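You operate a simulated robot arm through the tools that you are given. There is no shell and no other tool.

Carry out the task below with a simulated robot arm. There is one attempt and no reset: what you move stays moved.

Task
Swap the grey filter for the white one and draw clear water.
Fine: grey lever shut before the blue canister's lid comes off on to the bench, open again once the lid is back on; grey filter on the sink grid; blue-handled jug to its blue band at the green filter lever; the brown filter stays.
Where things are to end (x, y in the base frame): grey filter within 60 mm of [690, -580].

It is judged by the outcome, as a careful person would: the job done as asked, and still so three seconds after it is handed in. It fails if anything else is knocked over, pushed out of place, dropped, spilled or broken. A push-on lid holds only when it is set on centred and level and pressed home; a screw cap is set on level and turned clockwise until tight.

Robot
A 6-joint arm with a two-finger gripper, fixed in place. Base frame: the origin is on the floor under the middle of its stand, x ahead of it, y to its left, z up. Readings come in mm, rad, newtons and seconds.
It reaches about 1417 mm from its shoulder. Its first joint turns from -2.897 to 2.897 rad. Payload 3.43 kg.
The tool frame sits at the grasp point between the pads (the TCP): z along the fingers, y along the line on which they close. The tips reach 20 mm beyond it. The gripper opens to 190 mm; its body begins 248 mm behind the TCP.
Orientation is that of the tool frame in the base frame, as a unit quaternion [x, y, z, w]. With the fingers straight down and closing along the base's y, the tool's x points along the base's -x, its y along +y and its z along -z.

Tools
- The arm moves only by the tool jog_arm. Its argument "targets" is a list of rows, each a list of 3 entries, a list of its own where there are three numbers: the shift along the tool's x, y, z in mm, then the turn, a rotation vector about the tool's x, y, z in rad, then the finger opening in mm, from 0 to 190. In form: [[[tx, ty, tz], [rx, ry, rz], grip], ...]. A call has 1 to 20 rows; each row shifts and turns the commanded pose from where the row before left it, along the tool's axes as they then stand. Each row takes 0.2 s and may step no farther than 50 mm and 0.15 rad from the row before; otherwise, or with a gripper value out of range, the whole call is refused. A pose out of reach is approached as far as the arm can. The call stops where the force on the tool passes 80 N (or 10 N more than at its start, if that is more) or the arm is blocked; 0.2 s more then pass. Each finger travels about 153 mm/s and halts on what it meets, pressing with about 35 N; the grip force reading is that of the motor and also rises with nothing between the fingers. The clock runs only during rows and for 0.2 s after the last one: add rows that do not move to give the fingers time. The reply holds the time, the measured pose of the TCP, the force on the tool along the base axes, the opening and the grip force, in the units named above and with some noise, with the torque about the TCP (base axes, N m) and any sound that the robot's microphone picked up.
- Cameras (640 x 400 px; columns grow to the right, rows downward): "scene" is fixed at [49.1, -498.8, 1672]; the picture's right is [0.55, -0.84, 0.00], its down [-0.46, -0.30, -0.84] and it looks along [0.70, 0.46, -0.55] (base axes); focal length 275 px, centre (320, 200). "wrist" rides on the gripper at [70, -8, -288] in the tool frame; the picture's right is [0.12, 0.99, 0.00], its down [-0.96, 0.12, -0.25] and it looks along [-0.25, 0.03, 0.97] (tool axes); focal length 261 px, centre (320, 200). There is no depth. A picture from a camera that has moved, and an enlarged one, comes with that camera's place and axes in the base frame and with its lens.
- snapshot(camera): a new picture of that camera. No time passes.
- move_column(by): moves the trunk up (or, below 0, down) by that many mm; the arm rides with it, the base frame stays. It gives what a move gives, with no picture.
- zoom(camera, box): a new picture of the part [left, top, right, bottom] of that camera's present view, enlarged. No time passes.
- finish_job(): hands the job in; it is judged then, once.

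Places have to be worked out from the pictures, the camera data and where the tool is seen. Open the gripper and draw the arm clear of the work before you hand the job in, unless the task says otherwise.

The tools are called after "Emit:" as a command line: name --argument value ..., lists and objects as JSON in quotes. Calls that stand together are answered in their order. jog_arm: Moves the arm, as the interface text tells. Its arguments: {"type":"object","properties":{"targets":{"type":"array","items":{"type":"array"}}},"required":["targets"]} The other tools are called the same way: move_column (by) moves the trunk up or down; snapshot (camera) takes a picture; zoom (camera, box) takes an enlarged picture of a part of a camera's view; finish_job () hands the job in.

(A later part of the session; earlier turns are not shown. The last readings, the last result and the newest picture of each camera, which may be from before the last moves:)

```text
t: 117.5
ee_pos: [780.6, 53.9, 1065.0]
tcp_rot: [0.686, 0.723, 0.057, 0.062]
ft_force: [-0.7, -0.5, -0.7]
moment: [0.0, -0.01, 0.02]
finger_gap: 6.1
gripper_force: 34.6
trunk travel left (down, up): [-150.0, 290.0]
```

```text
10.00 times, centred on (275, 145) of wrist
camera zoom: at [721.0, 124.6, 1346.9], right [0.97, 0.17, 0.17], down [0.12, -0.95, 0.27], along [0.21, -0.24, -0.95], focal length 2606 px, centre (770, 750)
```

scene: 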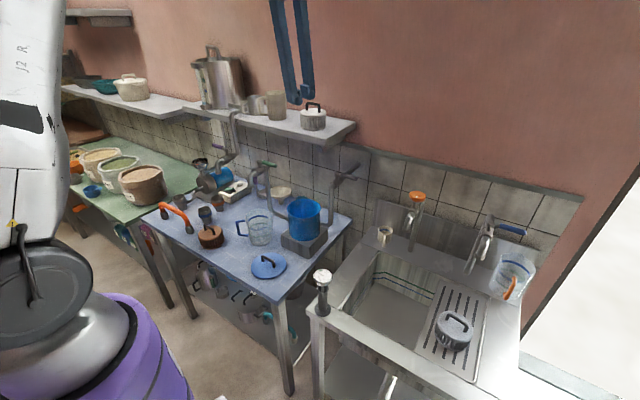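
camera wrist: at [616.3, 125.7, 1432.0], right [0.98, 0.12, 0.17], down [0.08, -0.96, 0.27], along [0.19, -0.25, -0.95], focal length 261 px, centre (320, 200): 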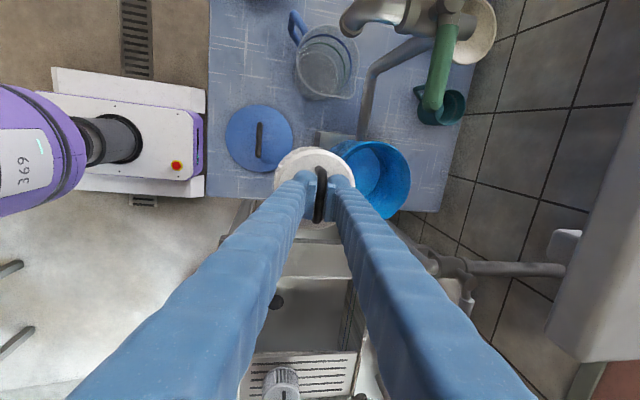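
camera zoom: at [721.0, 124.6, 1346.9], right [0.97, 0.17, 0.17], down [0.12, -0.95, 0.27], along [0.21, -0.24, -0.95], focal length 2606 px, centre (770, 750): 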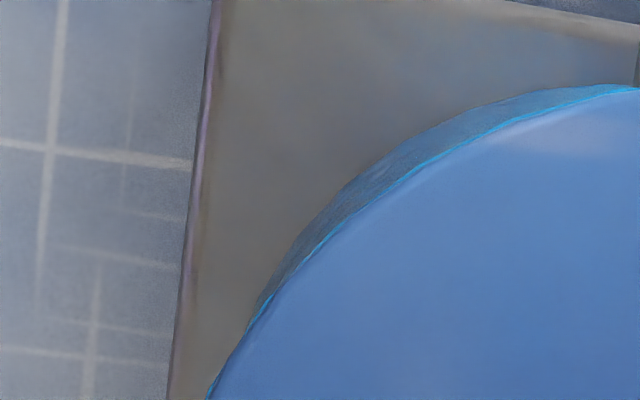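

Now the rim sliver is symmetric about the expected direction, so the lid is concentric to within about half a millimetre. I'll set it down lightly and press.

Emit:
jog_arm --targets '[[[0, -0.3, 2], [0, 0, 0], 0]]'

Emit:
jog_arm --targets '[[[0, -0.25, 1.5], [0, 0, 0], 0]]'

Emit:
jog_arm --targets '[[[0, -0.25, 1.5], [0, 0, 0], 0]]'

Emit:
zoom --camera "wrist" --box '[255, 125, 295, 165]'

Emit:
zoom --camera "wrist" --box '[325, 125, 365, 165]'

```text
t: 117.9
ee_pos: [780.1, 55.2, 1062.4]
tcp_rot: [0.685, 0.723, 0.057, 0.062]
ft_force: [0.5, 0.2, -0.7]
moment: [0.02, 0.02, -0.03]
finger_gap: 5.8
gripper_force: 34.8
trunk travel left (down, up): [-150.0, 290.0]
```

```text
t: 118.3
ee_pos: [781.3, 54.2, 1062.1]
tcp_rot: [0.686, 0.722, 0.058, 0.063]
ft_force: [0.4, -0.2, 5.2]
moment: [0.01, 0.29, 0.01]
finger_gap: 6.1
gripper_force: 35.0
trunk travel left (down, up): [-150.0, 290.0]
```

```text
t: 118.7
ee_pos: [782.2, 54.8, 1060.9]
tcp_rot: [0.686, 0.723, 0.059, 0.064]
ft_force: [3.7, 1.5, 10.8]
moment: [0.12, 0.51, -0.07]
finger_gap: 6.1
gripper_force: 34.3
trunk travel left (down, up): [-150.0, 290.0]
```

```text
10.00 times, centred on (275, 145) of wrist
camera zoom: at [720.6, 124.2, 1343.0], right [0.97, 0.17, 0.17], down [0.12, -0.95, 0.27], along [0.21, -0.24, -0.95], focal length 2606 px, centre (770, 750)
```

zoom: 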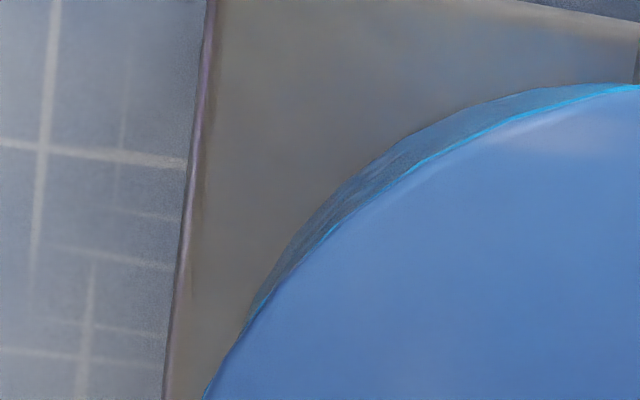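

```text
10.00 times, centred on (345, 145) of wrist
camera zoom: at [720.6, 124.2, 1343.0], right [0.97, 0.17, 0.17], down [0.12, -0.95, 0.27], along [0.21, -0.24, -0.95], focal length 2606 px, centre (70, 750)
```

zoom: 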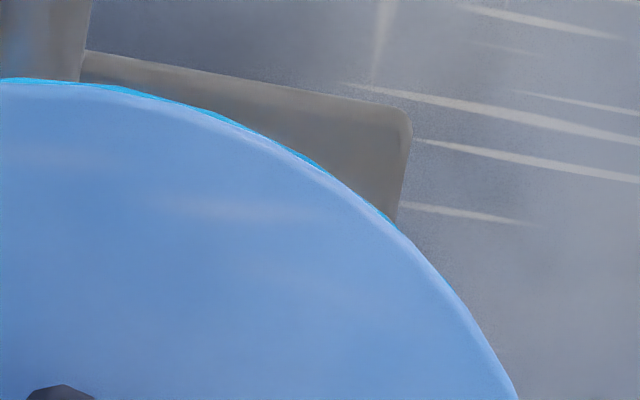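

Concentric within a millimetre at light contact. I'll release here without pushing sideways, then press from above with closed fingers on the handle.

Emit:
jog_arm --targets '[[[0.4, 0.2, -1.2], [0, 0, 0], 0], [[0, 0, 0], [0, 0, 0], 10], [[0, 0, 0], [0, 0, 0], 14], [[0, 0.5, -3], [0, 0, 0], 20], [[0, 0.7, -4], [0, 0, 0], 24]]'

Emit:
jog_arm --targets '[[[0, 1.7, -9.9], [0, 0, 0], 26], [[0, 3.4, -19.7], [0, 0, 0], 26], [[0, 2.5, -14.8], [0, 0, 0], 10], [[0, 0, 0], [0, 0, 0], 0], [[0, 0, 0], [0, 0, 0], 0]]'

Emit:
zoom --camera "scene" --box '[280, 190, 340, 260]'

Emit:
zoom --camera "wrist" --box '[230, 100, 410, 250]'

```text
t: 119.9
ee_pos: [780.7, 54.3, 1068.6]
tcp_rot: [0.686, 0.723, 0.058, 0.061]
ft_force: [-0.4, 0.1, -1.1]
moment: [0.0, -0.01, 0.02]
finger_gap: 24.0
gripper_force: 0.2
trunk travel left (down, up): [-150.0, 290.0]
```

```text
t: 121.1
ee_pos: [781.5, 54.7, 1112.4]
tcp_rot: [0.686, 0.723, 0.057, 0.061]
ft_force: [0.4, -0.4, 0.0]
moment: [0.02, -0.01, 0.02]
finger_gap: 0.0
gripper_force: 34.4
trunk travel left (down, up): [-150.0, 290.0]
```

```text
5.71 times, centred on (310, 225) of scene
camera zoom: at [49.1, -498.8, 1672.0], right [0.55, -0.84, 0.0], down [-0.46, -0.3, -0.84], along [0.7, 0.46, -0.55], focal length 1572 px, centre (377, 57)
```

zoom: 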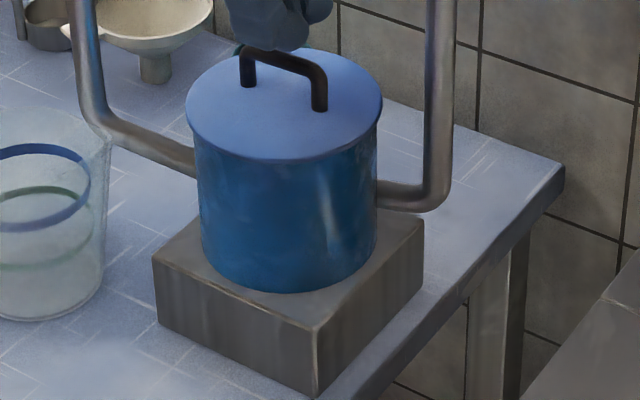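

```text
2.67 times, centred on (320, 175) of wrist
camera zoom: at [721.0, 125.1, 1395.4], right [0.97, 0.17, 0.17], down [0.12, -0.95, 0.27], along [0.21, -0.24, -0.95], focal length 695 px, centre (320, 267)
```

zoom: 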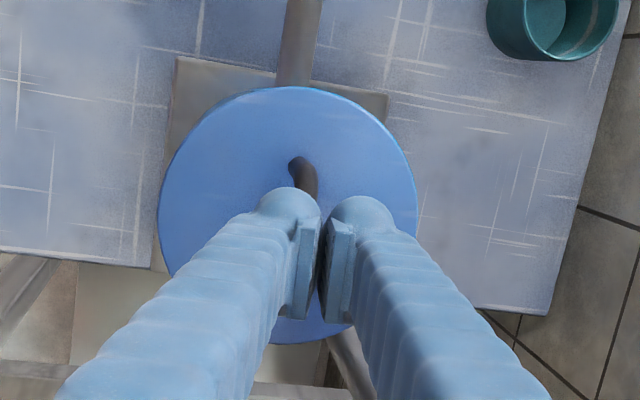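

The lid matches its original position almost exactly in the scene view. For an even press I'll lift, turn the gripper so both closed fingertips lie along the handle bar, and press straight down on it.

Emit:
jog_arm --targets '[[[-0.4, 6.8, -39.4], [0, 0, 0], 0], [[0, 0, 0], [0, 0, -0.15], 0], [[0, 0, 0], [0, 0, -0.15], 0], [[0, 0, 0], [0, 0, -0.15], 0], [[0, 0, 0], [0, 0, -0.15], 0], [[0, 0, 0], [0, 0, -0.15], 0], [[0, 0, 0], [0, 0, -0.15], 0], [[0, 0, 0], [0, 0, -0.15], 0], [[0, 0, 0], [0, 0, -0.15], 0], [[0, 0, 0], [0, 0, -0.15], 0], [[0, 0, 0], [0, 0, -0.15], 0], [[0, 0, 0], [0, 0, -0.02], 0]]'

Emit:
snapshot --camera "wrist"

Emit:
zoom --camera "scene" --box '[260, 130, 360, 240]'

```text
t: 123.7
ee_pos: [781.1, 55.5, 1153.4]
tcp_rot: [-0.003, 0.996, -0.001, 0.085]
ft_force: [0.2, -0.6, -0.6]
moment: [-0.03, -0.01, -0.02]
finger_gap: 0.2
gripper_force: 34.3
trunk travel left (down, up): [-150.0, 290.0]
```

```text
taken
camera wrist: at [663.7, 47.1, 1425.2], right [-0.12, 0.99, -0.02], down [0.91, 0.12, 0.41], along [0.41, 0.03, -0.91], focal length 261 px, centre (320, 200)
```

wrist: 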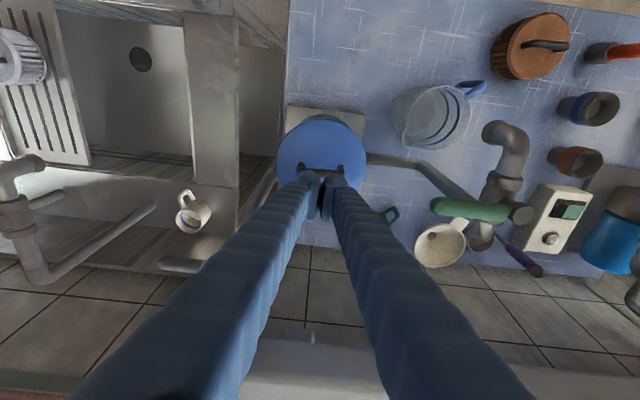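

```text
3.64 times, centred on (310, 185) of scene
camera zoom: at [49.1, -498.8, 1672.0], right [0.55, -0.84, 0.0], down [-0.46, -0.3, -0.84], along [0.7, 0.46, -0.55], focal length 1000 px, centre (356, 254)
```

zoom: 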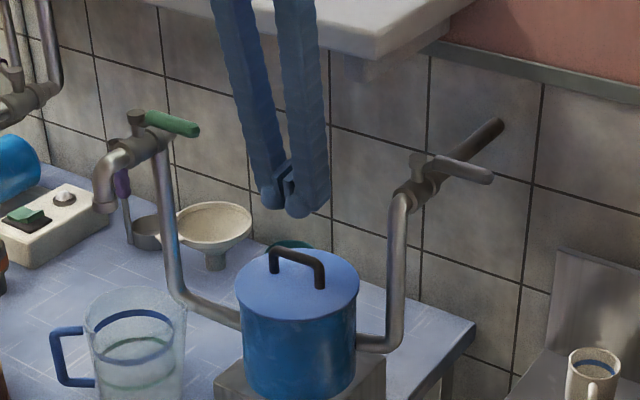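

Emit:
zoom --camera "wrist" --box '[260, 100, 380, 220]'

```text
3.33 times, centred on (320, 160) of wrist
camera zoom: at [663.7, 47.1, 1425.2], right [-0.12, 0.99, -0.02], down [0.91, 0.12, 0.41], along [0.41, 0.03, -0.91], focal length 869 px, centre (320, 333)
```

zoom: 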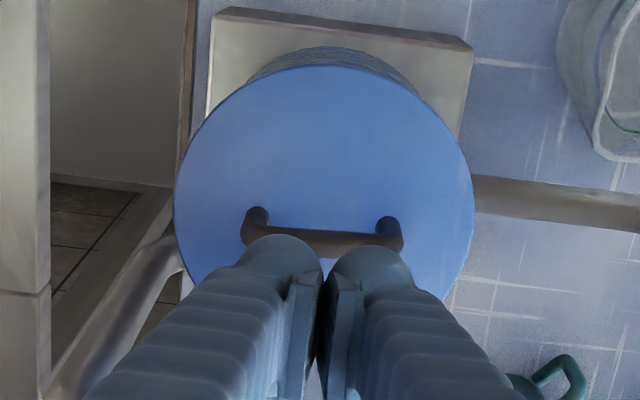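

The handle bar's centre is at (782, 54.5), directly under the closed tips. I'll descend and press on the bar.

Emit:
jog_arm --targets '[[[4.9, -0.5, 29.5], [0, 0, 0], 0], [[4.5, -0.5, 26], [0, 0, 0], 0]]'

Emit:
jog_arm --targets '[[[0.7, 0, 4], [0, 0, 0], 0], [[0.5, 0, 3], [0, 0, 0], 0]]'

Emit:
jog_arm --targets '[[[0.5, 0, 3], [0, 0, 0], 0]]'

Emit:
jog_arm --targets '[[[0.5, 0, 3], [0, 0, 0], 0]]'

```text
t: 124.3
ee_pos: [782.6, 57.3, 1097.1]
tcp_rot: [0.0, 0.996, -0.001, 0.085]
ft_force: [0.3, -0.3, -0.2]
moment: [0.04, 0.02, -0.01]
finger_gap: 0.0
gripper_force: 34.4
trunk travel left (down, up): [-150.0, 290.0]
```

```text
t: 124.9
ee_pos: [781.8, 56.4, 1096.7]
tcp_rot: [-0.001, 0.996, 0.0, 0.089]
ft_force: [0.4, 3.0, 43.9]
moment: [0.25, 0.13, 0.01]
finger_gap: 5.8
gripper_force: 34.4
trunk travel left (down, up): [-150.0, 290.0]
```

```text
t: 125.3
ee_pos: [782.0, 55.9, 1095.2]
tcp_rot: [-0.001, 0.996, 0.0, 0.091]
ft_force: [5.7, 3.2, 76.0]
moment: [0.17, 0.17, -0.03]
finger_gap: 6.1
gripper_force: 34.8
trunk travel left (down, up): [-150.0, 290.0]
```

```text
t: 125.7
ee_pos: [787.2, 55.6, 1096.9]
tcp_rot: [-0.001, 0.995, 0.0, 0.097]
ft_force: [2.3, 0.8, 27.6]
moment: [0.18, 0.0, -0.02]
finger_gap: 6.0
gripper_force: 34.6
trunk travel left (down, up): [-150.0, 290.0]
stopped in row 1: the force on the tool passed its limit at 88 N (the readings are from after the stop); the commanded pose is now the measured one
```

The lid was pressed with about 76–88 N, centrally. I'll rise clear and verify its position.

Emit:
jog_arm --targets '[[[-3.4, 0, -19.7], [0, 0, 0], 0], [[-6.8, 0, -39.4], [0, 0, 0], 0]]'

Emit:
zoom --camera "scene" --box '[280, 190, 340, 260]'

Emit:
zoom --camera "wrist" --box '[260, 100, 380, 220]'

Emit:
zoom --camera "scene" --box '[280, 190, 330, 230]'

```text
t: 126.3
ee_pos: [785.9, 56.6, 1148.5]
tcp_rot: [-0.001, 0.996, -0.001, 0.09]
ft_force: [-0.3, 0.0, 0.1]
moment: [0.01, 0.06, -0.01]
finger_gap: 0.1
gripper_force: 34.3
trunk travel left (down, up): [-150.0, 290.0]
```

```text
5.71 times, centred on (310, 225) of scene
camera zoom: at [49.1, -498.8, 1672.0], right [0.55, -0.84, 0.0], down [-0.46, -0.3, -0.84], along [0.7, 0.46, -0.55], focal length 1572 px, centre (377, 57)
```

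zoom: 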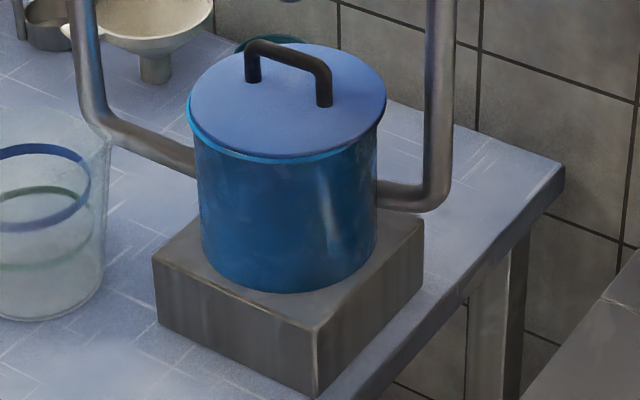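

```text
3.33 times, centred on (320, 160) of wrist
camera zoom: at [665.2, 47.5, 1419.9], right [-0.12, 0.99, -0.02], down [0.9, 0.12, 0.42], along [0.42, 0.03, -0.91], focal length 869 px, centre (320, 333)
```

zoom: 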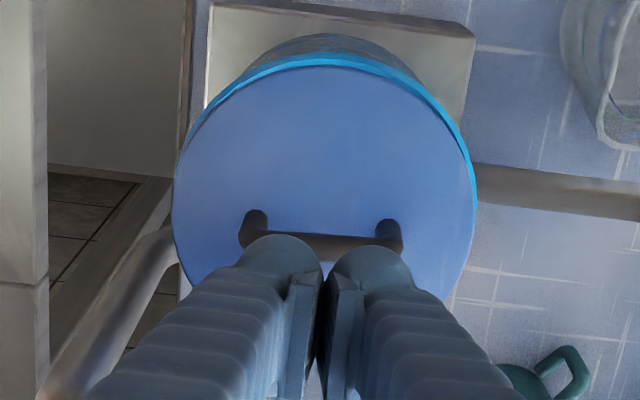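

```text
10.00 times, centred on (305, 210) of scene
camera zoom: at [49.1, -498.8, 1672.0], right [0.55, -0.84, 0.0], down [-0.46, -0.3, -0.84], along [0.7, 0.46, -0.55], focal length 2751 px, centre (470, 100)
```

zoom: 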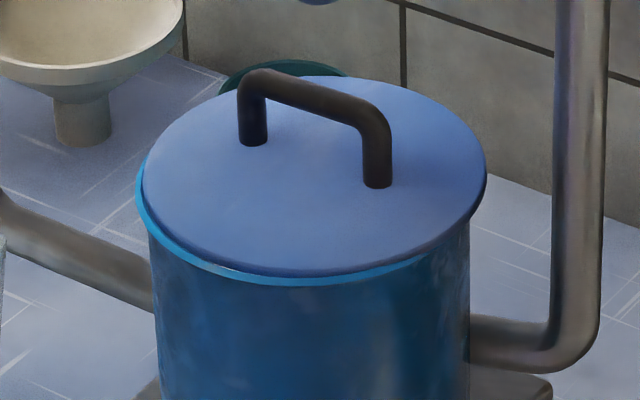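

The last bit of that press slid the lid about 5 mm to +x. It still rests on the rim but is off-centre. I'll turn the gripper back, re-grip the bar, re-centre the lid and press it from the grip instead.

Emit:
jog_arm --targets '[[[0, 0, 0], [0, 0, 0.15], 24], [[0, 0, 0], [0, 0, 0.15], 24], [[0, 0, 0], [0, 0, 0.15], 24], [[0, 0, 0], [0, 0, 0.15], 24], [[0, 0, 0], [0, 0, 0.15], 24], [[0, 0, 0], [0, 0, 0.15], 24], [[0, 0, 0], [0, 0, 0.15], 24], [[0, 0, 0], [0, 0, 0.15], 24], [[0, 0, 0], [0, 0, 0.15], 24], [[0, 0, 0], [0, 0, 0.114], 24]]'

Emit:
zoom --camera "wrist" --box '[230, 100, 410, 250]'

```text
t: 128.5
ee_pos: [786.1, 55.7, 1152.0]
tcp_rot: [0.665, 0.741, 0.061, 0.068]
ft_force: [-0.1, 0.6, -0.5]
moment: [0.02, -0.01, 0.03]
finger_gap: 23.6
gripper_force: 0.1
trunk travel left (down, up): [-150.0, 290.0]
```

```text
2.67 times, centred on (320, 175) of wrist
camera zoom: at [718.5, 124.5, 1431.9], right [0.96, 0.23, 0.18], down [0.17, -0.94, 0.28], along [0.23, -0.24, -0.94], focal length 695 px, centre (320, 267)
```

zoom: 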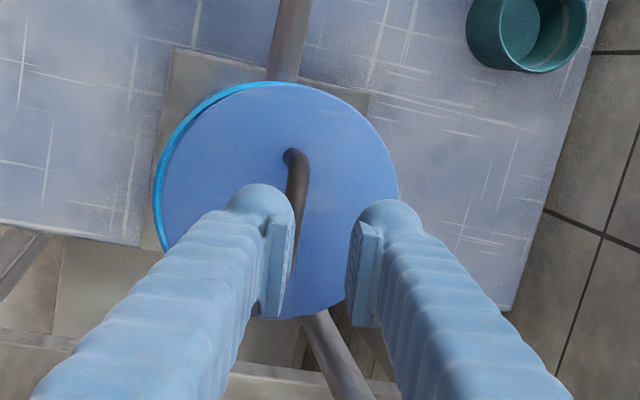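

Emit:
jog_arm --targets '[[[0.1, -4.4, 25.2], [0, 0, 0], 24], [[0.1, -4.4, 25.2], [0, 0, 0], 24], [[0.1, -4.4, 25.2], [0, 0, 0], 24]]'

Emit:
zoom --camera "wrist" --box '[230, 100, 410, 250]'

```text
t: 129.3
ee_pos: [788.4, 53.5, 1074.4]
tcp_rot: [0.665, 0.742, 0.061, 0.068]
ft_force: [-0.1, 0.3, -0.2]
moment: [-0.01, 0.03, -0.06]
finger_gap: 24.1
gripper_force: 0.0
trunk travel left (down, up): [-150.0, 290.0]
```

```text
2.67 times, centred on (320, 175) of wrist
camera zoom: at [720.1, 122.6, 1354.7], right [0.96, 0.23, 0.18], down [0.17, -0.94, 0.28], along [0.23, -0.24, -0.94], focal length 695 px, centre (320, 267)
```

zoom: 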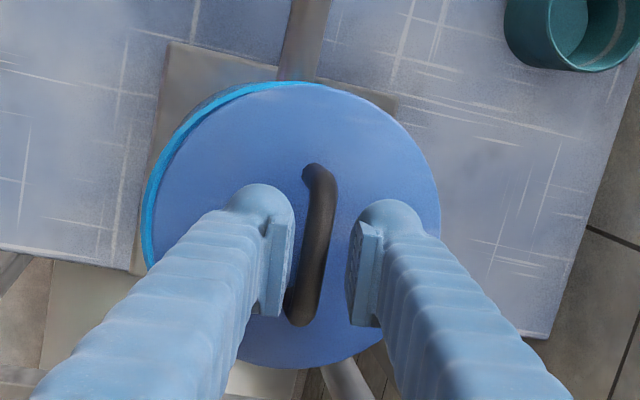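

Emit:
jog_arm --targets '[[[0, -0.9, 5], [0, 0, 0], 22], [[0, -0.9, 5], [0, 0, 0], 20], [[0, 0, 0], [0, 0, 0], 10], [[0, 0, 0], [0, 0, 0], 0], [[0, 0, 0], [0, 0, 0], 0]]'

Emit:
jog_arm --targets '[[[0, 0.55, -3], [0, 0, 0], 0], [[0, 0.2, -1], [0, 0, 0], 0], [[0.45, -4.4, -0.8], [0, 0, 0], 0], [[0, 0, 0], [0, 0, 0], 0]]'

Emit:
zoom --camera "wrist" --box '[255, 115, 305, 165]'

Emit:
zoom --camera "wrist" --box '[320, 115, 370, 165]'

Emit:
zoom --camera "scene" --box '[280, 190, 330, 230]'

```text
t: 130.5
ee_pos: [786.7, 54.6, 1062.5]
tcp_rot: [0.664, 0.742, 0.06, 0.067]
ft_force: [0.3, 0.4, 0.2]
moment: [0.0, -0.01, -0.04]
finger_gap: 6.1
gripper_force: 35.0
trunk travel left (down, up): [-150.0, 290.0]
```

```text
t: 131.5
ee_pos: [782.3, 54.2, 1068.1]
tcp_rot: [0.664, 0.742, 0.061, 0.068]
ft_force: [-0.1, 0.8, 0.0]
moment: [0.01, 0.01, 0.01]
finger_gap: 6.2
gripper_force: 35.1
trunk travel left (down, up): [-150.0, 290.0]
```

```text
8.00 times, centred on (280, 140) of wrist
camera zoom: at [715.0, 123.8, 1349.0], right [0.96, 0.23, 0.18], down [0.17, -0.94, 0.28], along [0.23, -0.24, -0.94], focal length 2085 px, centre (640, 680)
```

zoom: 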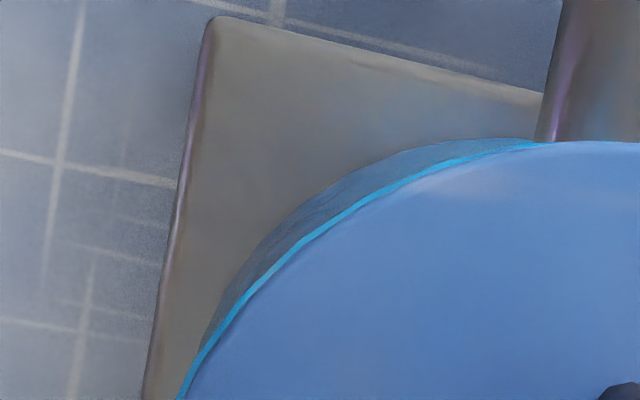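

```text
8.00 times, centred on (345, 140) of wrist
camera zoom: at [715.0, 123.8, 1349.0], right [0.96, 0.23, 0.18], down [0.17, -0.94, 0.28], along [0.23, -0.24, -0.94], focal length 2085 px, centre (120, 680)
```

zoom: 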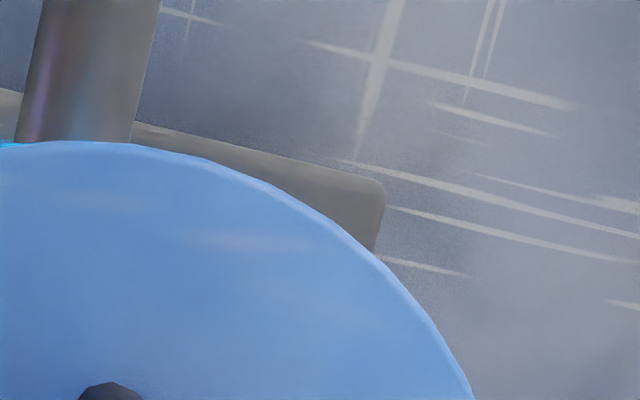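

```text
10.00 times, centred on (305, 210) of scene
camera zoom: at [49.1, -498.8, 1672.0], right [0.55, -0.84, 0.0], down [-0.46, -0.3, -0.84], along [0.7, 0.46, -0.55], focal length 2751 px, centre (470, 100)
```

zoom: 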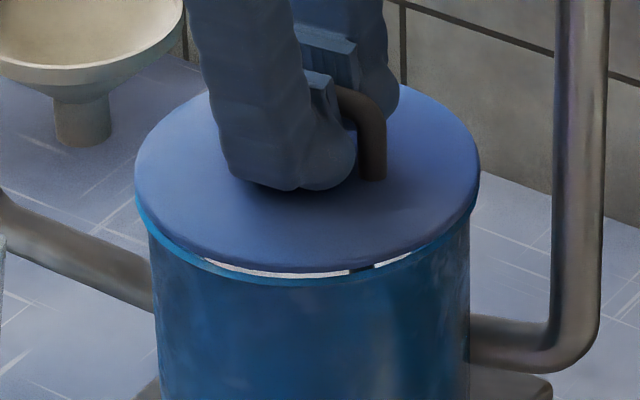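

Nearly centred. I'll trim about 0.7 mm, lower to contact and press to roughly 45 N, easing towards −x slightly to counter the arm's flex.

Emit:
jog_arm --targets '[[[-0.4, -0.75, 0], [0, 0, 0], 0], [[0, -0.5, 2.9], [0, 0, 0], 0]]'

Emit:
jog_arm --targets '[[[0, -0.35, 2], [0, 0, 0], 0]]'

Emit:
jog_arm --targets '[[[0, -0.4, 1.5], [0, 0, 0], 0]]'

Emit:
zoom --camera "wrist" --box '[255, 115, 305, 165]'

Emit:
zoom --camera "wrist" --box '[320, 115, 370, 165]'

Emit:
zoom --camera "scene" --box '[280, 190, 330, 230]'

```text
t: 132.1
ee_pos: [781.9, 54.2, 1065.6]
tcp_rot: [0.665, 0.741, 0.061, 0.068]
ft_force: [0.6, 0.7, 0.0]
moment: [0.0, 0.01, -0.02]
finger_gap: 5.8
gripper_force: 34.8
trunk travel left (down, up): [-150.0, 290.0]
```

```text
t: 132.5
ee_pos: [781.6, 53.2, 1063.1]
tcp_rot: [0.664, 0.742, 0.061, 0.068]
ft_force: [-0.1, -0.9, 1.1]
moment: [-0.01, -0.02, 0.02]
finger_gap: 6.1
gripper_force: 34.9
trunk travel left (down, up): [-150.0, 290.0]
```

```text
t: 132.9
ee_pos: [782.0, 54.1, 1063.1]
tcp_rot: [0.664, 0.742, 0.062, 0.069]
ft_force: [0.2, -0.3, 10.8]
moment: [-0.62, -0.07, -0.08]
finger_gap: 6.2
gripper_force: 34.8
trunk travel left (down, up): [-150.0, 290.0]
```

```text
8.00 times, centred on (280, 140) of wrist
camera zoom: at [713.5, 122.8, 1343.8], right [0.96, 0.23, 0.18], down [0.17, -0.94, 0.28], along [0.23, -0.24, -0.94], focal length 2085 px, centre (640, 680)
```

zoom: 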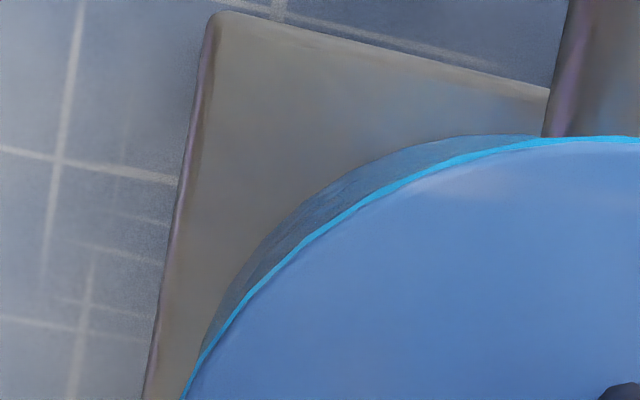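

```text
8.00 times, centred on (345, 140) of wrist
camera zoom: at [713.5, 122.8, 1343.8], right [0.96, 0.23, 0.18], down [0.17, -0.94, 0.28], along [0.23, -0.24, -0.94], focal length 2085 px, centre (120, 680)
```

zoom: 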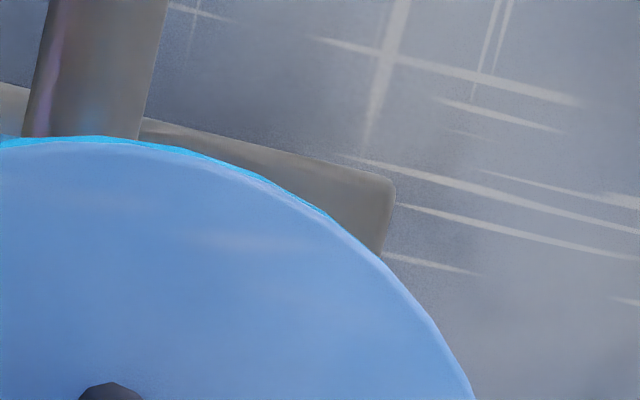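

```text
10.00 times, centred on (305, 210) of scene
camera zoom: at [49.1, -498.8, 1672.0], right [0.55, -0.84, 0.0], down [-0.46, -0.3, -0.84], along [0.7, 0.46, -0.55], focal length 2751 px, centre (470, 100)
```

zoom: 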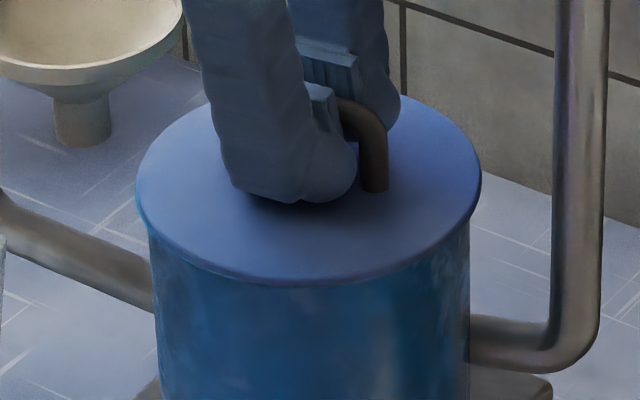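

Within about 0.8 mm of centre. I'll add a small +y nudge and press in steps to about 45 N.

Emit:
jog_arm --targets '[[[0.6, -0.4, 1.3], [0, 0, 0], 0]]'

Emit:
jog_arm --targets '[[[0, -0.5, 1.5], [0, 0, 0], 0]]'

Emit:
jog_arm --targets '[[[0, -0.5, 1.5], [0, 0, 0], 0]]'

Emit:
zoom --camera "wrist" --box '[255, 115, 305, 165]'

Emit:
zoom --camera "wrist" --box '[320, 115, 370, 165]'

Emit:
zoom --camera "scene" --box '[280, 190, 330, 230]'

```text
t: 133.3
ee_pos: [781.9, 53.9, 1062.8]
tcp_rot: [0.664, 0.742, 0.063, 0.07]
ft_force: [2.4, -3.7, 24.5]
moment: [-0.06, 0.01, 0.1]
finger_gap: 6.3
gripper_force: 34.6
trunk travel left (down, up): [-150.0, 290.0]
```

```text
t: 133.7
ee_pos: [781.0, 54.1, 1061.3]
tcp_rot: [0.664, 0.742, 0.062, 0.07]
ft_force: [7.9, -5.9, 33.5]
moment: [-0.02, 0.26, 0.07]
finger_gap: 6.2
gripper_force: 35.0
trunk travel left (down, up): [-150.0, 290.0]
```

```text
t: 134.1
ee_pos: [781.7, 52.9, 1061.8]
tcp_rot: [0.665, 0.741, 0.064, 0.07]
ft_force: [13.4, -4.5, 49.8]
moment: [-0.06, 0.55, 0.12]
finger_gap: 6.1
gripper_force: 35.1
trunk travel left (down, up): [-150.0, 290.0]
```

```text
8.00 times, centred on (280, 140) of wrist
camera zoom: at [712.2, 123.0, 1341.4], right [0.96, 0.23, 0.18], down [0.17, -0.94, 0.28], along [0.24, -0.24, -0.94], focal length 2085 px, centre (640, 680)
```

zoom: 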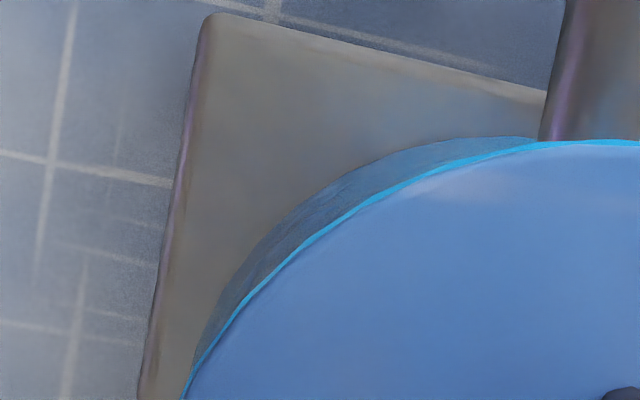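

```text
8.00 times, centred on (345, 140) of wrist
camera zoom: at [712.2, 123.0, 1341.4], right [0.96, 0.23, 0.18], down [0.17, -0.94, 0.28], along [0.24, -0.24, -0.94], focal length 2085 px, centre (120, 680)
```

zoom: 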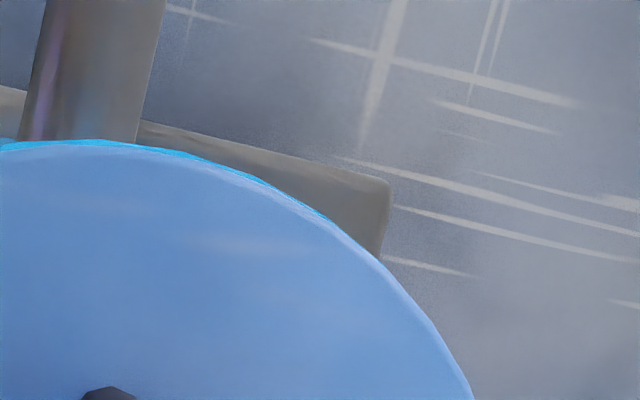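

```text
10.00 times, centred on (305, 210) of scene
camera zoom: at [49.1, -498.8, 1672.0], right [0.55, -0.84, 0.0], down [-0.46, -0.3, -0.84], along [0.7, 0.46, -0.55], focal length 2751 px, centre (470, 100)
```

zoom: 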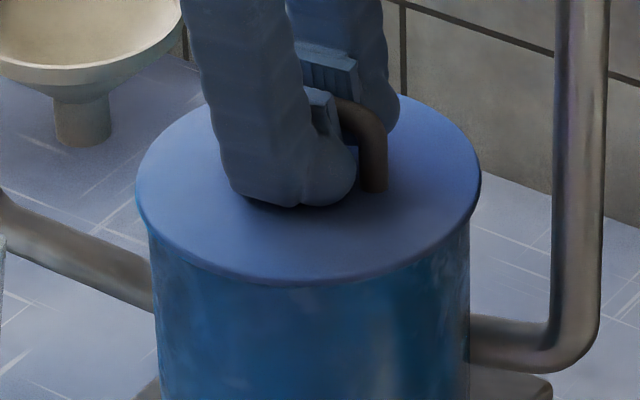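

Pressed at 50 N with the lid centred within about 1 mm. I'll relieve the load straight up, open gently and rise.

Emit:
jog_arm --targets '[[[0, 0.7, -2], [0, 0, 0], 0], [[0, 0.5, -1.8], [0, 0, 0], 0]]'

Emit:
jog_arm --targets '[[[0, 0, 0], [0, 0, 0], 9], [[0, 0, 0], [0, 0, 0], 13], [[0, 0.5, -3], [0, 0, 0], 18], [[0, 0.9, -5], [0, 0, 0], 22], [[0, 1.8, -9.8], [0, 0, 0], 24], [[0, 3.6, -19.7], [0, 0, 0], 24], [[0, 3.6, -19.7], [0, 0, 0], 24], [[0, 3.6, -19.7], [0, 0, 0], 24]]'

Emit:
zoom --camera "scene" --box '[280, 190, 330, 230]'

Emit:
zoom --camera "wrist" --box '[230, 100, 410, 250]'

```text
t: 134.7
ee_pos: [779.8, 54.6, 1061.7]
tcp_rot: [0.664, 0.742, 0.062, 0.068]
ft_force: [10.5, -1.5, 32.3]
moment: [0.01, 0.26, 0.05]
finger_gap: 6.2
gripper_force: 34.0
trunk travel left (down, up): [-150.0, 290.0]
```

```text
t: 136.5
ee_pos: [780.6, 57.9, 1139.7]
tcp_rot: [0.664, 0.742, 0.061, 0.067]
ft_force: [-0.5, -0.7, -0.5]
moment: [0.0, 0.0, -0.03]
finger_gap: 23.6
gripper_force: 0.0
trunk travel left (down, up): [-150.0, 290.0]
```

```text
10.00 times, centred on (305, 210) of scene
camera zoom: at [49.1, -498.8, 1672.0], right [0.55, -0.84, 0.0], down [-0.46, -0.3, -0.84], along [0.7, 0.46, -0.55], focal length 2751 px, centre (470, 100)
```

zoom: 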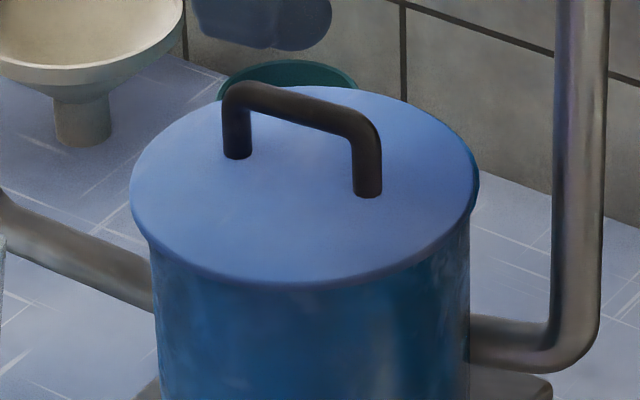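

```text
2.67 times, centred on (320, 175) of wrist
camera zoom: at [712.9, 126.0, 1420.6], right [0.96, 0.23, 0.18], down [0.17, -0.94, 0.28], along [0.23, -0.24, -0.94], focal length 695 px, centre (320, 267)
```

zoom: 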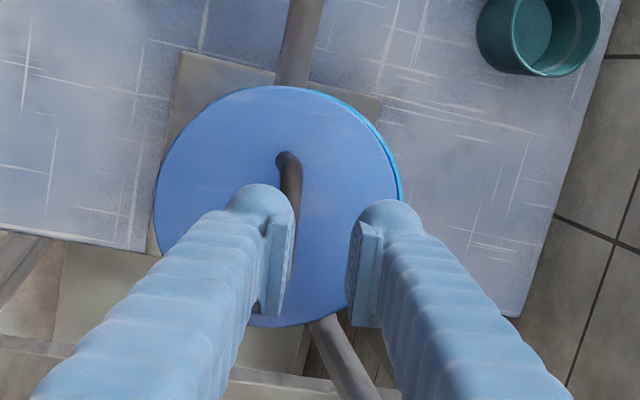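

The lid crept about 2 mm to −x as I opened, because I released with about 30 N still on it. I'll redo this carefully: grip, centre, press, then unload fully to zero before opening.

Emit:
jog_arm --targets '[[[-0.13, -4.6, 23], [0, 0, 0], 24], [[-0.13, -4.6, 23], [0, 0, 0], 24], [[-0.13, -4.6, 23], [0, 0, 0], 24]]'

Emit:
zoom --camera "wrist" --box '[230, 100, 410, 250]'

```text
t: 137.3
ee_pos: [781.7, 54.0, 1068.8]
tcp_rot: [0.664, 0.742, 0.061, 0.068]
ft_force: [-0.1, -0.6, 0.3]
moment: [0.0, 0.01, -0.03]
finger_gap: 23.9
gripper_force: 0.1
trunk travel left (down, up): [-150.0, 290.0]
```

```text
2.67 times, centred on (320, 175) of wrist
camera zoom: at [714.2, 123.6, 1349.6], right [0.96, 0.23, 0.18], down [0.17, -0.94, 0.28], along [0.23, -0.24, -0.94], focal length 695 px, centre (320, 267)
```

zoom: 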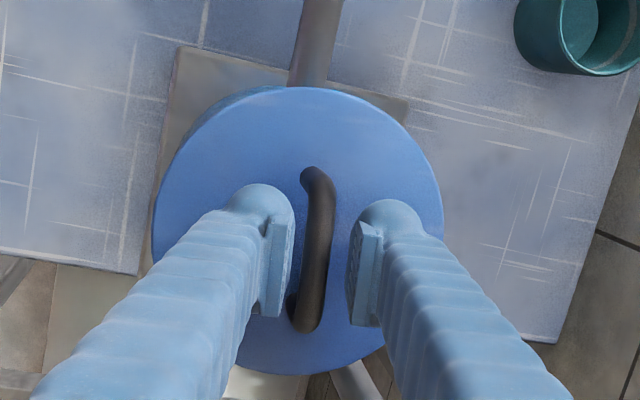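

Emit:
jog_arm --targets '[[[0, -0.7, 4], [0, 0, 0], 20], [[0, 0, 0], [0, 0, 0], 10], [[0, 0, 0], [0, 0, 0], 0], [[0, 0, 0], [0, 0, 0], 0], [[0, 0.55, -3], [0, 0, 0], 0], [[0, 0, 0], [0, 0, 0], 0]]'

Emit:
zoom --camera "wrist" --box '[255, 115, 305, 165]'

Emit:
zoom --camera "wrist" --box '[320, 115, 370, 165]'

Emit:
zoom --camera "scene" --box '[280, 190, 330, 230]'

```text
t: 138.7
ee_pos: [779.8, 54.1, 1068.3]
tcp_rot: [0.664, 0.742, 0.061, 0.066]
ft_force: [-0.3, -1.2, -1.5]
moment: [0.02, -0.01, 0.0]
finger_gap: 6.0
gripper_force: 34.7
trunk travel left (down, up): [-150.0, 290.0]
```

```text
8.00 times, centred on (280, 140) of wrist
camera zoom: at [713.8, 123.3, 1348.6], right [0.96, 0.23, 0.18], down [0.17, -0.94, 0.28], along [0.23, -0.24, -0.94], focal length 2085 px, centre (640, 680)
```

zoom: 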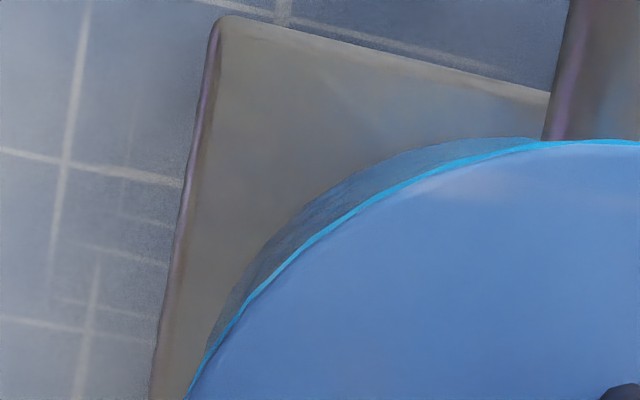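

```text
8.00 times, centred on (345, 140) of wrist
camera zoom: at [713.8, 123.3, 1348.6], right [0.96, 0.23, 0.18], down [0.17, -0.94, 0.28], along [0.23, -0.24, -0.94], focal length 2085 px, centre (120, 680)
```

zoom: 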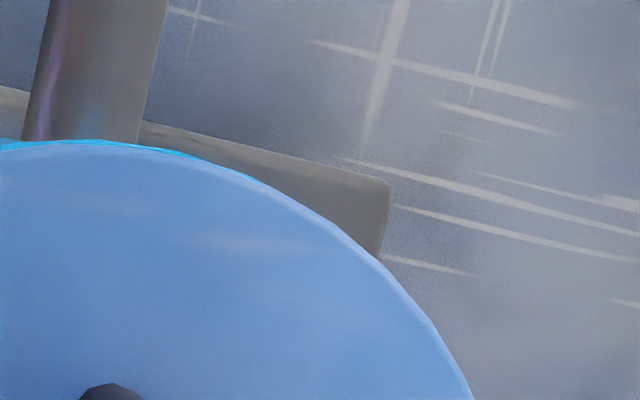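

```text
10.00 times, centred on (305, 210) of scene
camera zoom: at [49.1, -498.8, 1672.0], right [0.55, -0.84, 0.0], down [-0.46, -0.3, -0.84], along [0.7, 0.46, -0.55], focal length 2751 px, centre (470, 100)
```

zoom: 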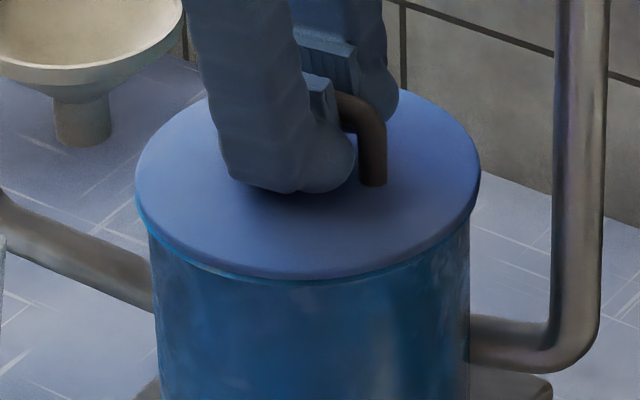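

Gripping it brought it back to within about 0.5 mm. A tiny trim, then lower, press vertically and unload to zero before opening.

Emit:
jog_arm --targets '[[[0.5, -0.3, 0], [0, 0, 0], 0], [[0, -0.5, 2.9], [0, 0, 0], 0]]'

Emit:
jog_arm --targets '[[[0, -0.27, 1.5], [0, 0, 0], 0], [[0, -0.27, 1.5], [0, 0, 0], 0]]'

Emit:
jog_arm --targets '[[[0, -0.27, 1.5], [0, 0, 0], 0]]'

Emit:
jog_arm --targets '[[[0, -0.27, 1.5], [0, 0, 0], 0]]'

```text
t: 139.3
ee_pos: [781.4, 55.5, 1066.6]
tcp_rot: [0.664, 0.742, 0.061, 0.067]
ft_force: [0.2, 0.3, -0.3]
moment: [0.04, 0.03, -0.01]
finger_gap: 6.2
gripper_force: 34.7
trunk travel left (down, up): [-150.0, 290.0]
```

```text
t: 139.9
ee_pos: [779.8, 54.1, 1065.1]
tcp_rot: [0.664, 0.742, 0.063, 0.069]
ft_force: [-1.7, -1.9, 23.9]
moment: [0.05, 0.02, -0.06]
finger_gap: 6.3
gripper_force: 35.5
trunk travel left (down, up): [-150.0, 290.0]
```

```text
t: 140.3
ee_pos: [780.5, 54.7, 1062.5]
tcp_rot: [0.664, 0.742, 0.063, 0.07]
ft_force: [4.7, 0.7, 24.9]
moment: [-0.03, 0.07, -0.03]
finger_gap: 6.1
gripper_force: 34.7
trunk travel left (down, up): [-150.0, 290.0]
```

```text
t: 140.7
ee_pos: [780.9, 55.2, 1061.0]
tcp_rot: [0.664, 0.742, 0.062, 0.07]
ft_force: [8.0, 0.4, 32.5]
moment: [0.0, 0.24, -0.01]
finger_gap: 6.2
gripper_force: 35.2
trunk travel left (down, up): [-150.0, 290.0]
```

Emit:
jog_arm --targets '[[[0, 0.36, -2], [0, 0, 0], 0]]'

Emit:
jog_arm --targets '[[[0, 0.2, -1], [0, 0, 0], 0]]'

Emit:
jog_arm --targets '[[[0, 0.1, -0.6], [0, 0, 0], 0]]'

```text
t: 141.1
ee_pos: [778.6, 54.4, 1061.7]
tcp_rot: [0.664, 0.742, 0.061, 0.067]
ft_force: [7.8, -0.4, 24.8]
moment: [0.01, 0.14, -0.01]
finger_gap: 6.1
gripper_force: 35.1
trunk travel left (down, up): [-150.0, 290.0]
```

```text
t: 141.5
ee_pos: [778.8, 55.6, 1061.5]
tcp_rot: [0.665, 0.742, 0.061, 0.067]
ft_force: [5.6, -0.3, 14.8]
moment: [-0.06, 0.13, 0.02]
finger_gap: 6.0
gripper_force: 34.8
trunk travel left (down, up): [-150.0, 290.0]
```

```text
t: 141.9
ee_pos: [778.0, 56.2, 1061.6]
tcp_rot: [0.665, 0.741, 0.06, 0.067]
ft_force: [1.2, -2.1, 7.0]
moment: [0.04, 0.11, 0.04]
finger_gap: 6.0
gripper_force: 34.6
trunk travel left (down, up): [-150.0, 290.0]
```

Emit:
jog_arm --targets '[[[0, 0.15, -0.8], [0, 0, 0], 0]]'

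Emit:
zoom --camera "wrist" --box '[255, 115, 305, 165]'

Emit:
zoom --camera "wrist" --box '[320, 115, 370, 165]'

Emit:
zoom --camera "scene" --box '[280, 190, 330, 230]'

```text
t: 142.3
ee_pos: [778.3, 56.3, 1061.4]
tcp_rot: [0.665, 0.742, 0.06, 0.067]
ft_force: [-0.1, 0.8, -1.7]
moment: [-0.02, 0.03, 0.02]
finger_gap: 5.9
gripper_force: 35.1
trunk travel left (down, up): [-150.0, 290.0]
```

```text
8.00 times, centred on (280, 140) of wrist
camera zoom: at [712.3, 124.3, 1342.8], right [0.96, 0.23, 0.17], down [0.17, -0.94, 0.28], along [0.23, -0.24, -0.94], focal length 2085 px, centre (640, 680)
```

zoom: 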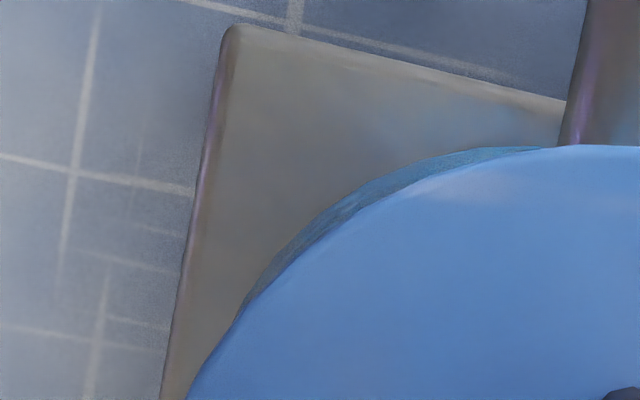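

```text
8.00 times, centred on (345, 140) of wrist
camera zoom: at [712.3, 124.3, 1342.8], right [0.96, 0.23, 0.17], down [0.17, -0.94, 0.28], along [0.23, -0.24, -0.94], focal length 2085 px, centre (120, 680)
```

zoom: 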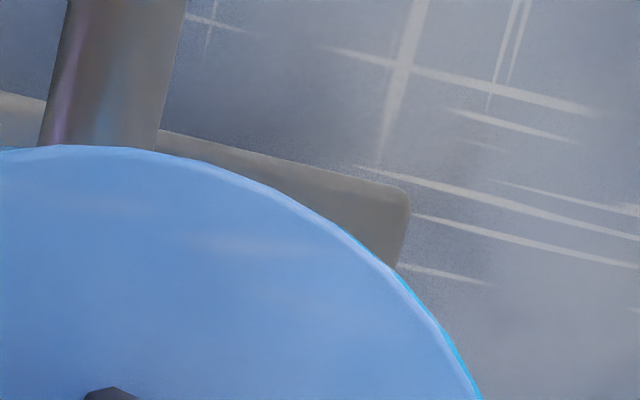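

```text
10.00 times, centred on (305, 210) of scene
camera zoom: at [49.1, -498.8, 1672.0], right [0.55, -0.84, 0.0], down [-0.46, -0.3, -0.84], along [0.7, 0.46, -0.55], focal length 2751 px, centre (470, 100)
```

zoom: 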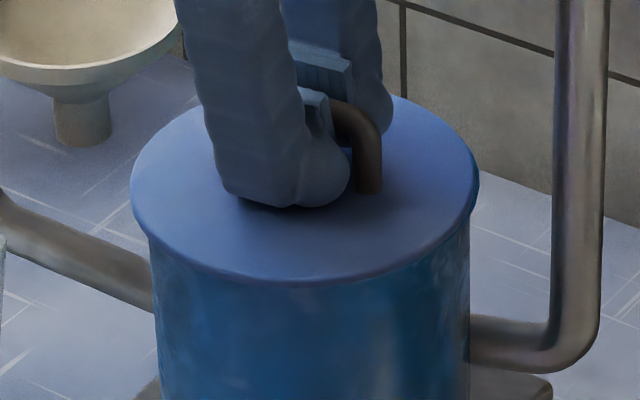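

Unloading dragged the lid about 3 mm to −x, because the tilted pads slipped along the bar. I'll lift slightly, shift it back, set it down only lightly and release there. Then I'll press separately from above with less force than before.

Emit:
jog_arm --targets '[[[0, 0.36, -2], [0, 0, 0], 0], [[-0.1, 2.95, 0.55], [0, 0, 0], 0], [[0, 0, 0], [0, 0, 0], 0]]'

Emit:
zoom --camera "wrist" --box '[255, 115, 305, 165]'

Emit:
zoom --camera "wrist" --box '[320, 115, 370, 165]'

Emit:
zoom --camera "scene" --box '[280, 190, 330, 230]'

```text
t: 143.1
ee_pos: [783.1, 55.9, 1065.3]
tcp_rot: [0.664, 0.742, 0.062, 0.067]
ft_force: [0.0, 0.1, 0.2]
moment: [0.0, 0.01, 0.0]
finger_gap: 6.1
gripper_force: 35.0
trunk travel left (down, up): [-150.0, 290.0]
```

```text
8.00 times, centred on (280, 140) of wrist
camera zoom: at [715.8, 124.8, 1345.9], right [0.96, 0.23, 0.18], down [0.17, -0.94, 0.28], along [0.23, -0.24, -0.94], focal length 2085 px, centre (640, 680)
```

zoom: 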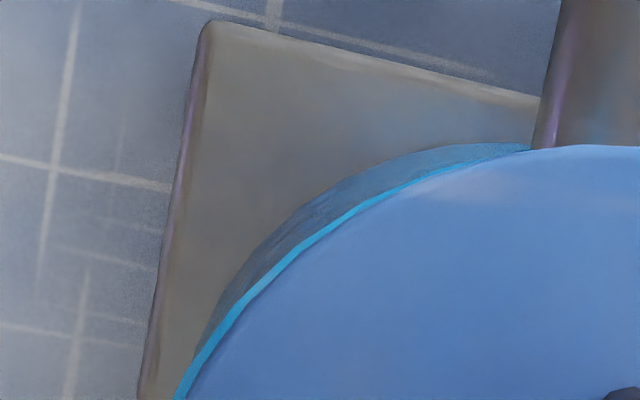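

```text
8.00 times, centred on (345, 140) of wrist
camera zoom: at [715.8, 124.8, 1345.9], right [0.96, 0.23, 0.18], down [0.17, -0.94, 0.28], along [0.23, -0.24, -0.94], focal length 2085 px, centre (120, 680)
```

zoom: 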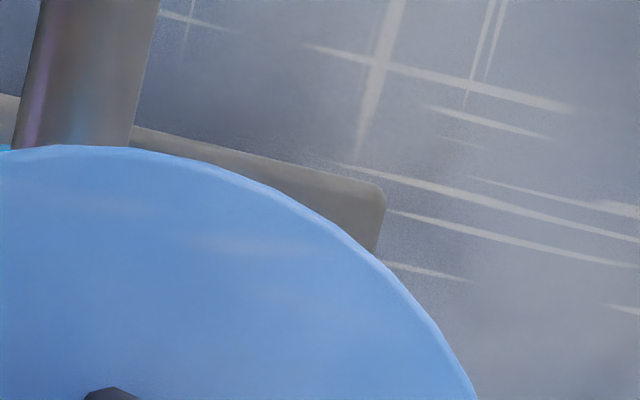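

```text
10.00 times, centred on (305, 210) of scene
camera zoom: at [49.1, -498.8, 1672.0], right [0.55, -0.84, 0.0], down [-0.46, -0.3, -0.84], along [0.7, 0.46, -0.55], focal length 2751 px, centre (470, 100)
```

zoom: 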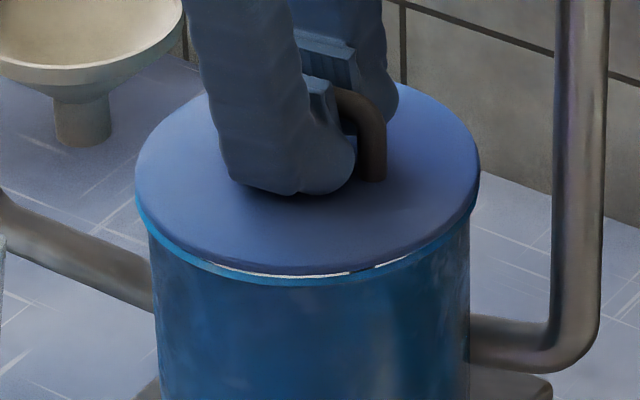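

Emit:
jog_arm --targets '[[[-0.3, -1.0, -0.1], [0, 0, 0], 0], [[0, -0.4, 2.2], [0, 0, 0], 0], [[0, 0, 0], [0, 0, 0], 0]]'

Emit:
jog_arm --targets '[[[0, -0.15, 0.8], [0, 0, 0], 0]]'

Emit:
jog_arm --targets '[[[0, -0.15, 0.8], [0, 0, 0], 0]]'

Emit:
zoom --camera "wrist" --box '[255, 115, 305, 165]'

Emit:
zoom --camera "wrist" --box '[320, 115, 370, 165]'

```text
t: 143.9
ee_pos: [782.5, 54.4, 1063.0]
tcp_rot: [0.664, 0.742, 0.061, 0.067]
ft_force: [-0.9, -0.7, 0.4]
moment: [-0.02, 0.0, 0.01]
finger_gap: 6.0
gripper_force: 35.3
trunk travel left (down, up): [-150.0, 290.0]
```

```text
t: 144.3
ee_pos: [782.5, 55.7, 1062.9]
tcp_rot: [0.664, 0.742, 0.062, 0.068]
ft_force: [0.3, 0.5, -0.1]
moment: [0.02, -0.02, -0.03]
finger_gap: 6.2
gripper_force: 35.0
trunk travel left (down, up): [-150.0, 290.0]
```

```text
t: 144.7
ee_pos: [782.5, 53.8, 1062.6]
tcp_rot: [0.665, 0.742, 0.061, 0.068]
ft_force: [0.2, 1.3, 3.8]
moment: [0.02, 0.28, -0.02]
finger_gap: 6.2
gripper_force: 34.9
trunk travel left (down, up): [-150.0, 290.0]
```

```text
8.00 times, centred on (280, 140) of wrist
camera zoom: at [715.2, 123.8, 1342.2], right [0.96, 0.23, 0.18], down [0.17, -0.94, 0.28], along [0.23, -0.24, -0.94], focal length 2085 px, centre (640, 680)
```

zoom: 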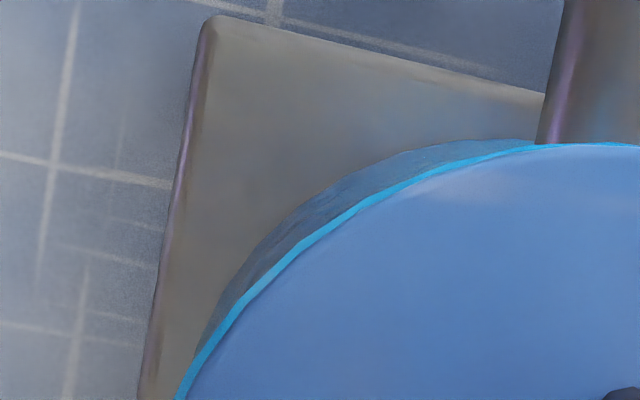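

```text
8.00 times, centred on (345, 140) of wrist
camera zoom: at [715.2, 123.8, 1342.2], right [0.96, 0.23, 0.18], down [0.17, -0.94, 0.28], along [0.23, -0.24, -0.94], focal length 2085 px, centre (120, 680)
```

zoom: 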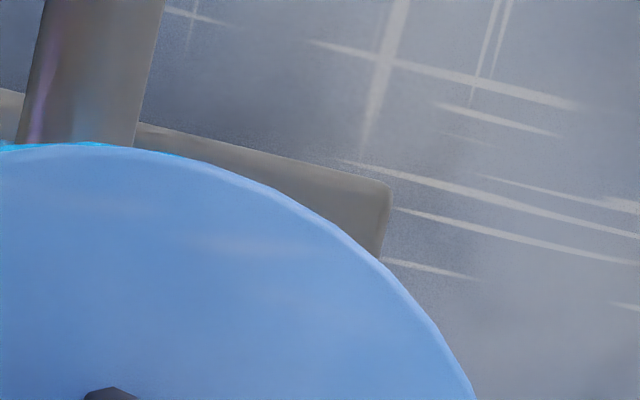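

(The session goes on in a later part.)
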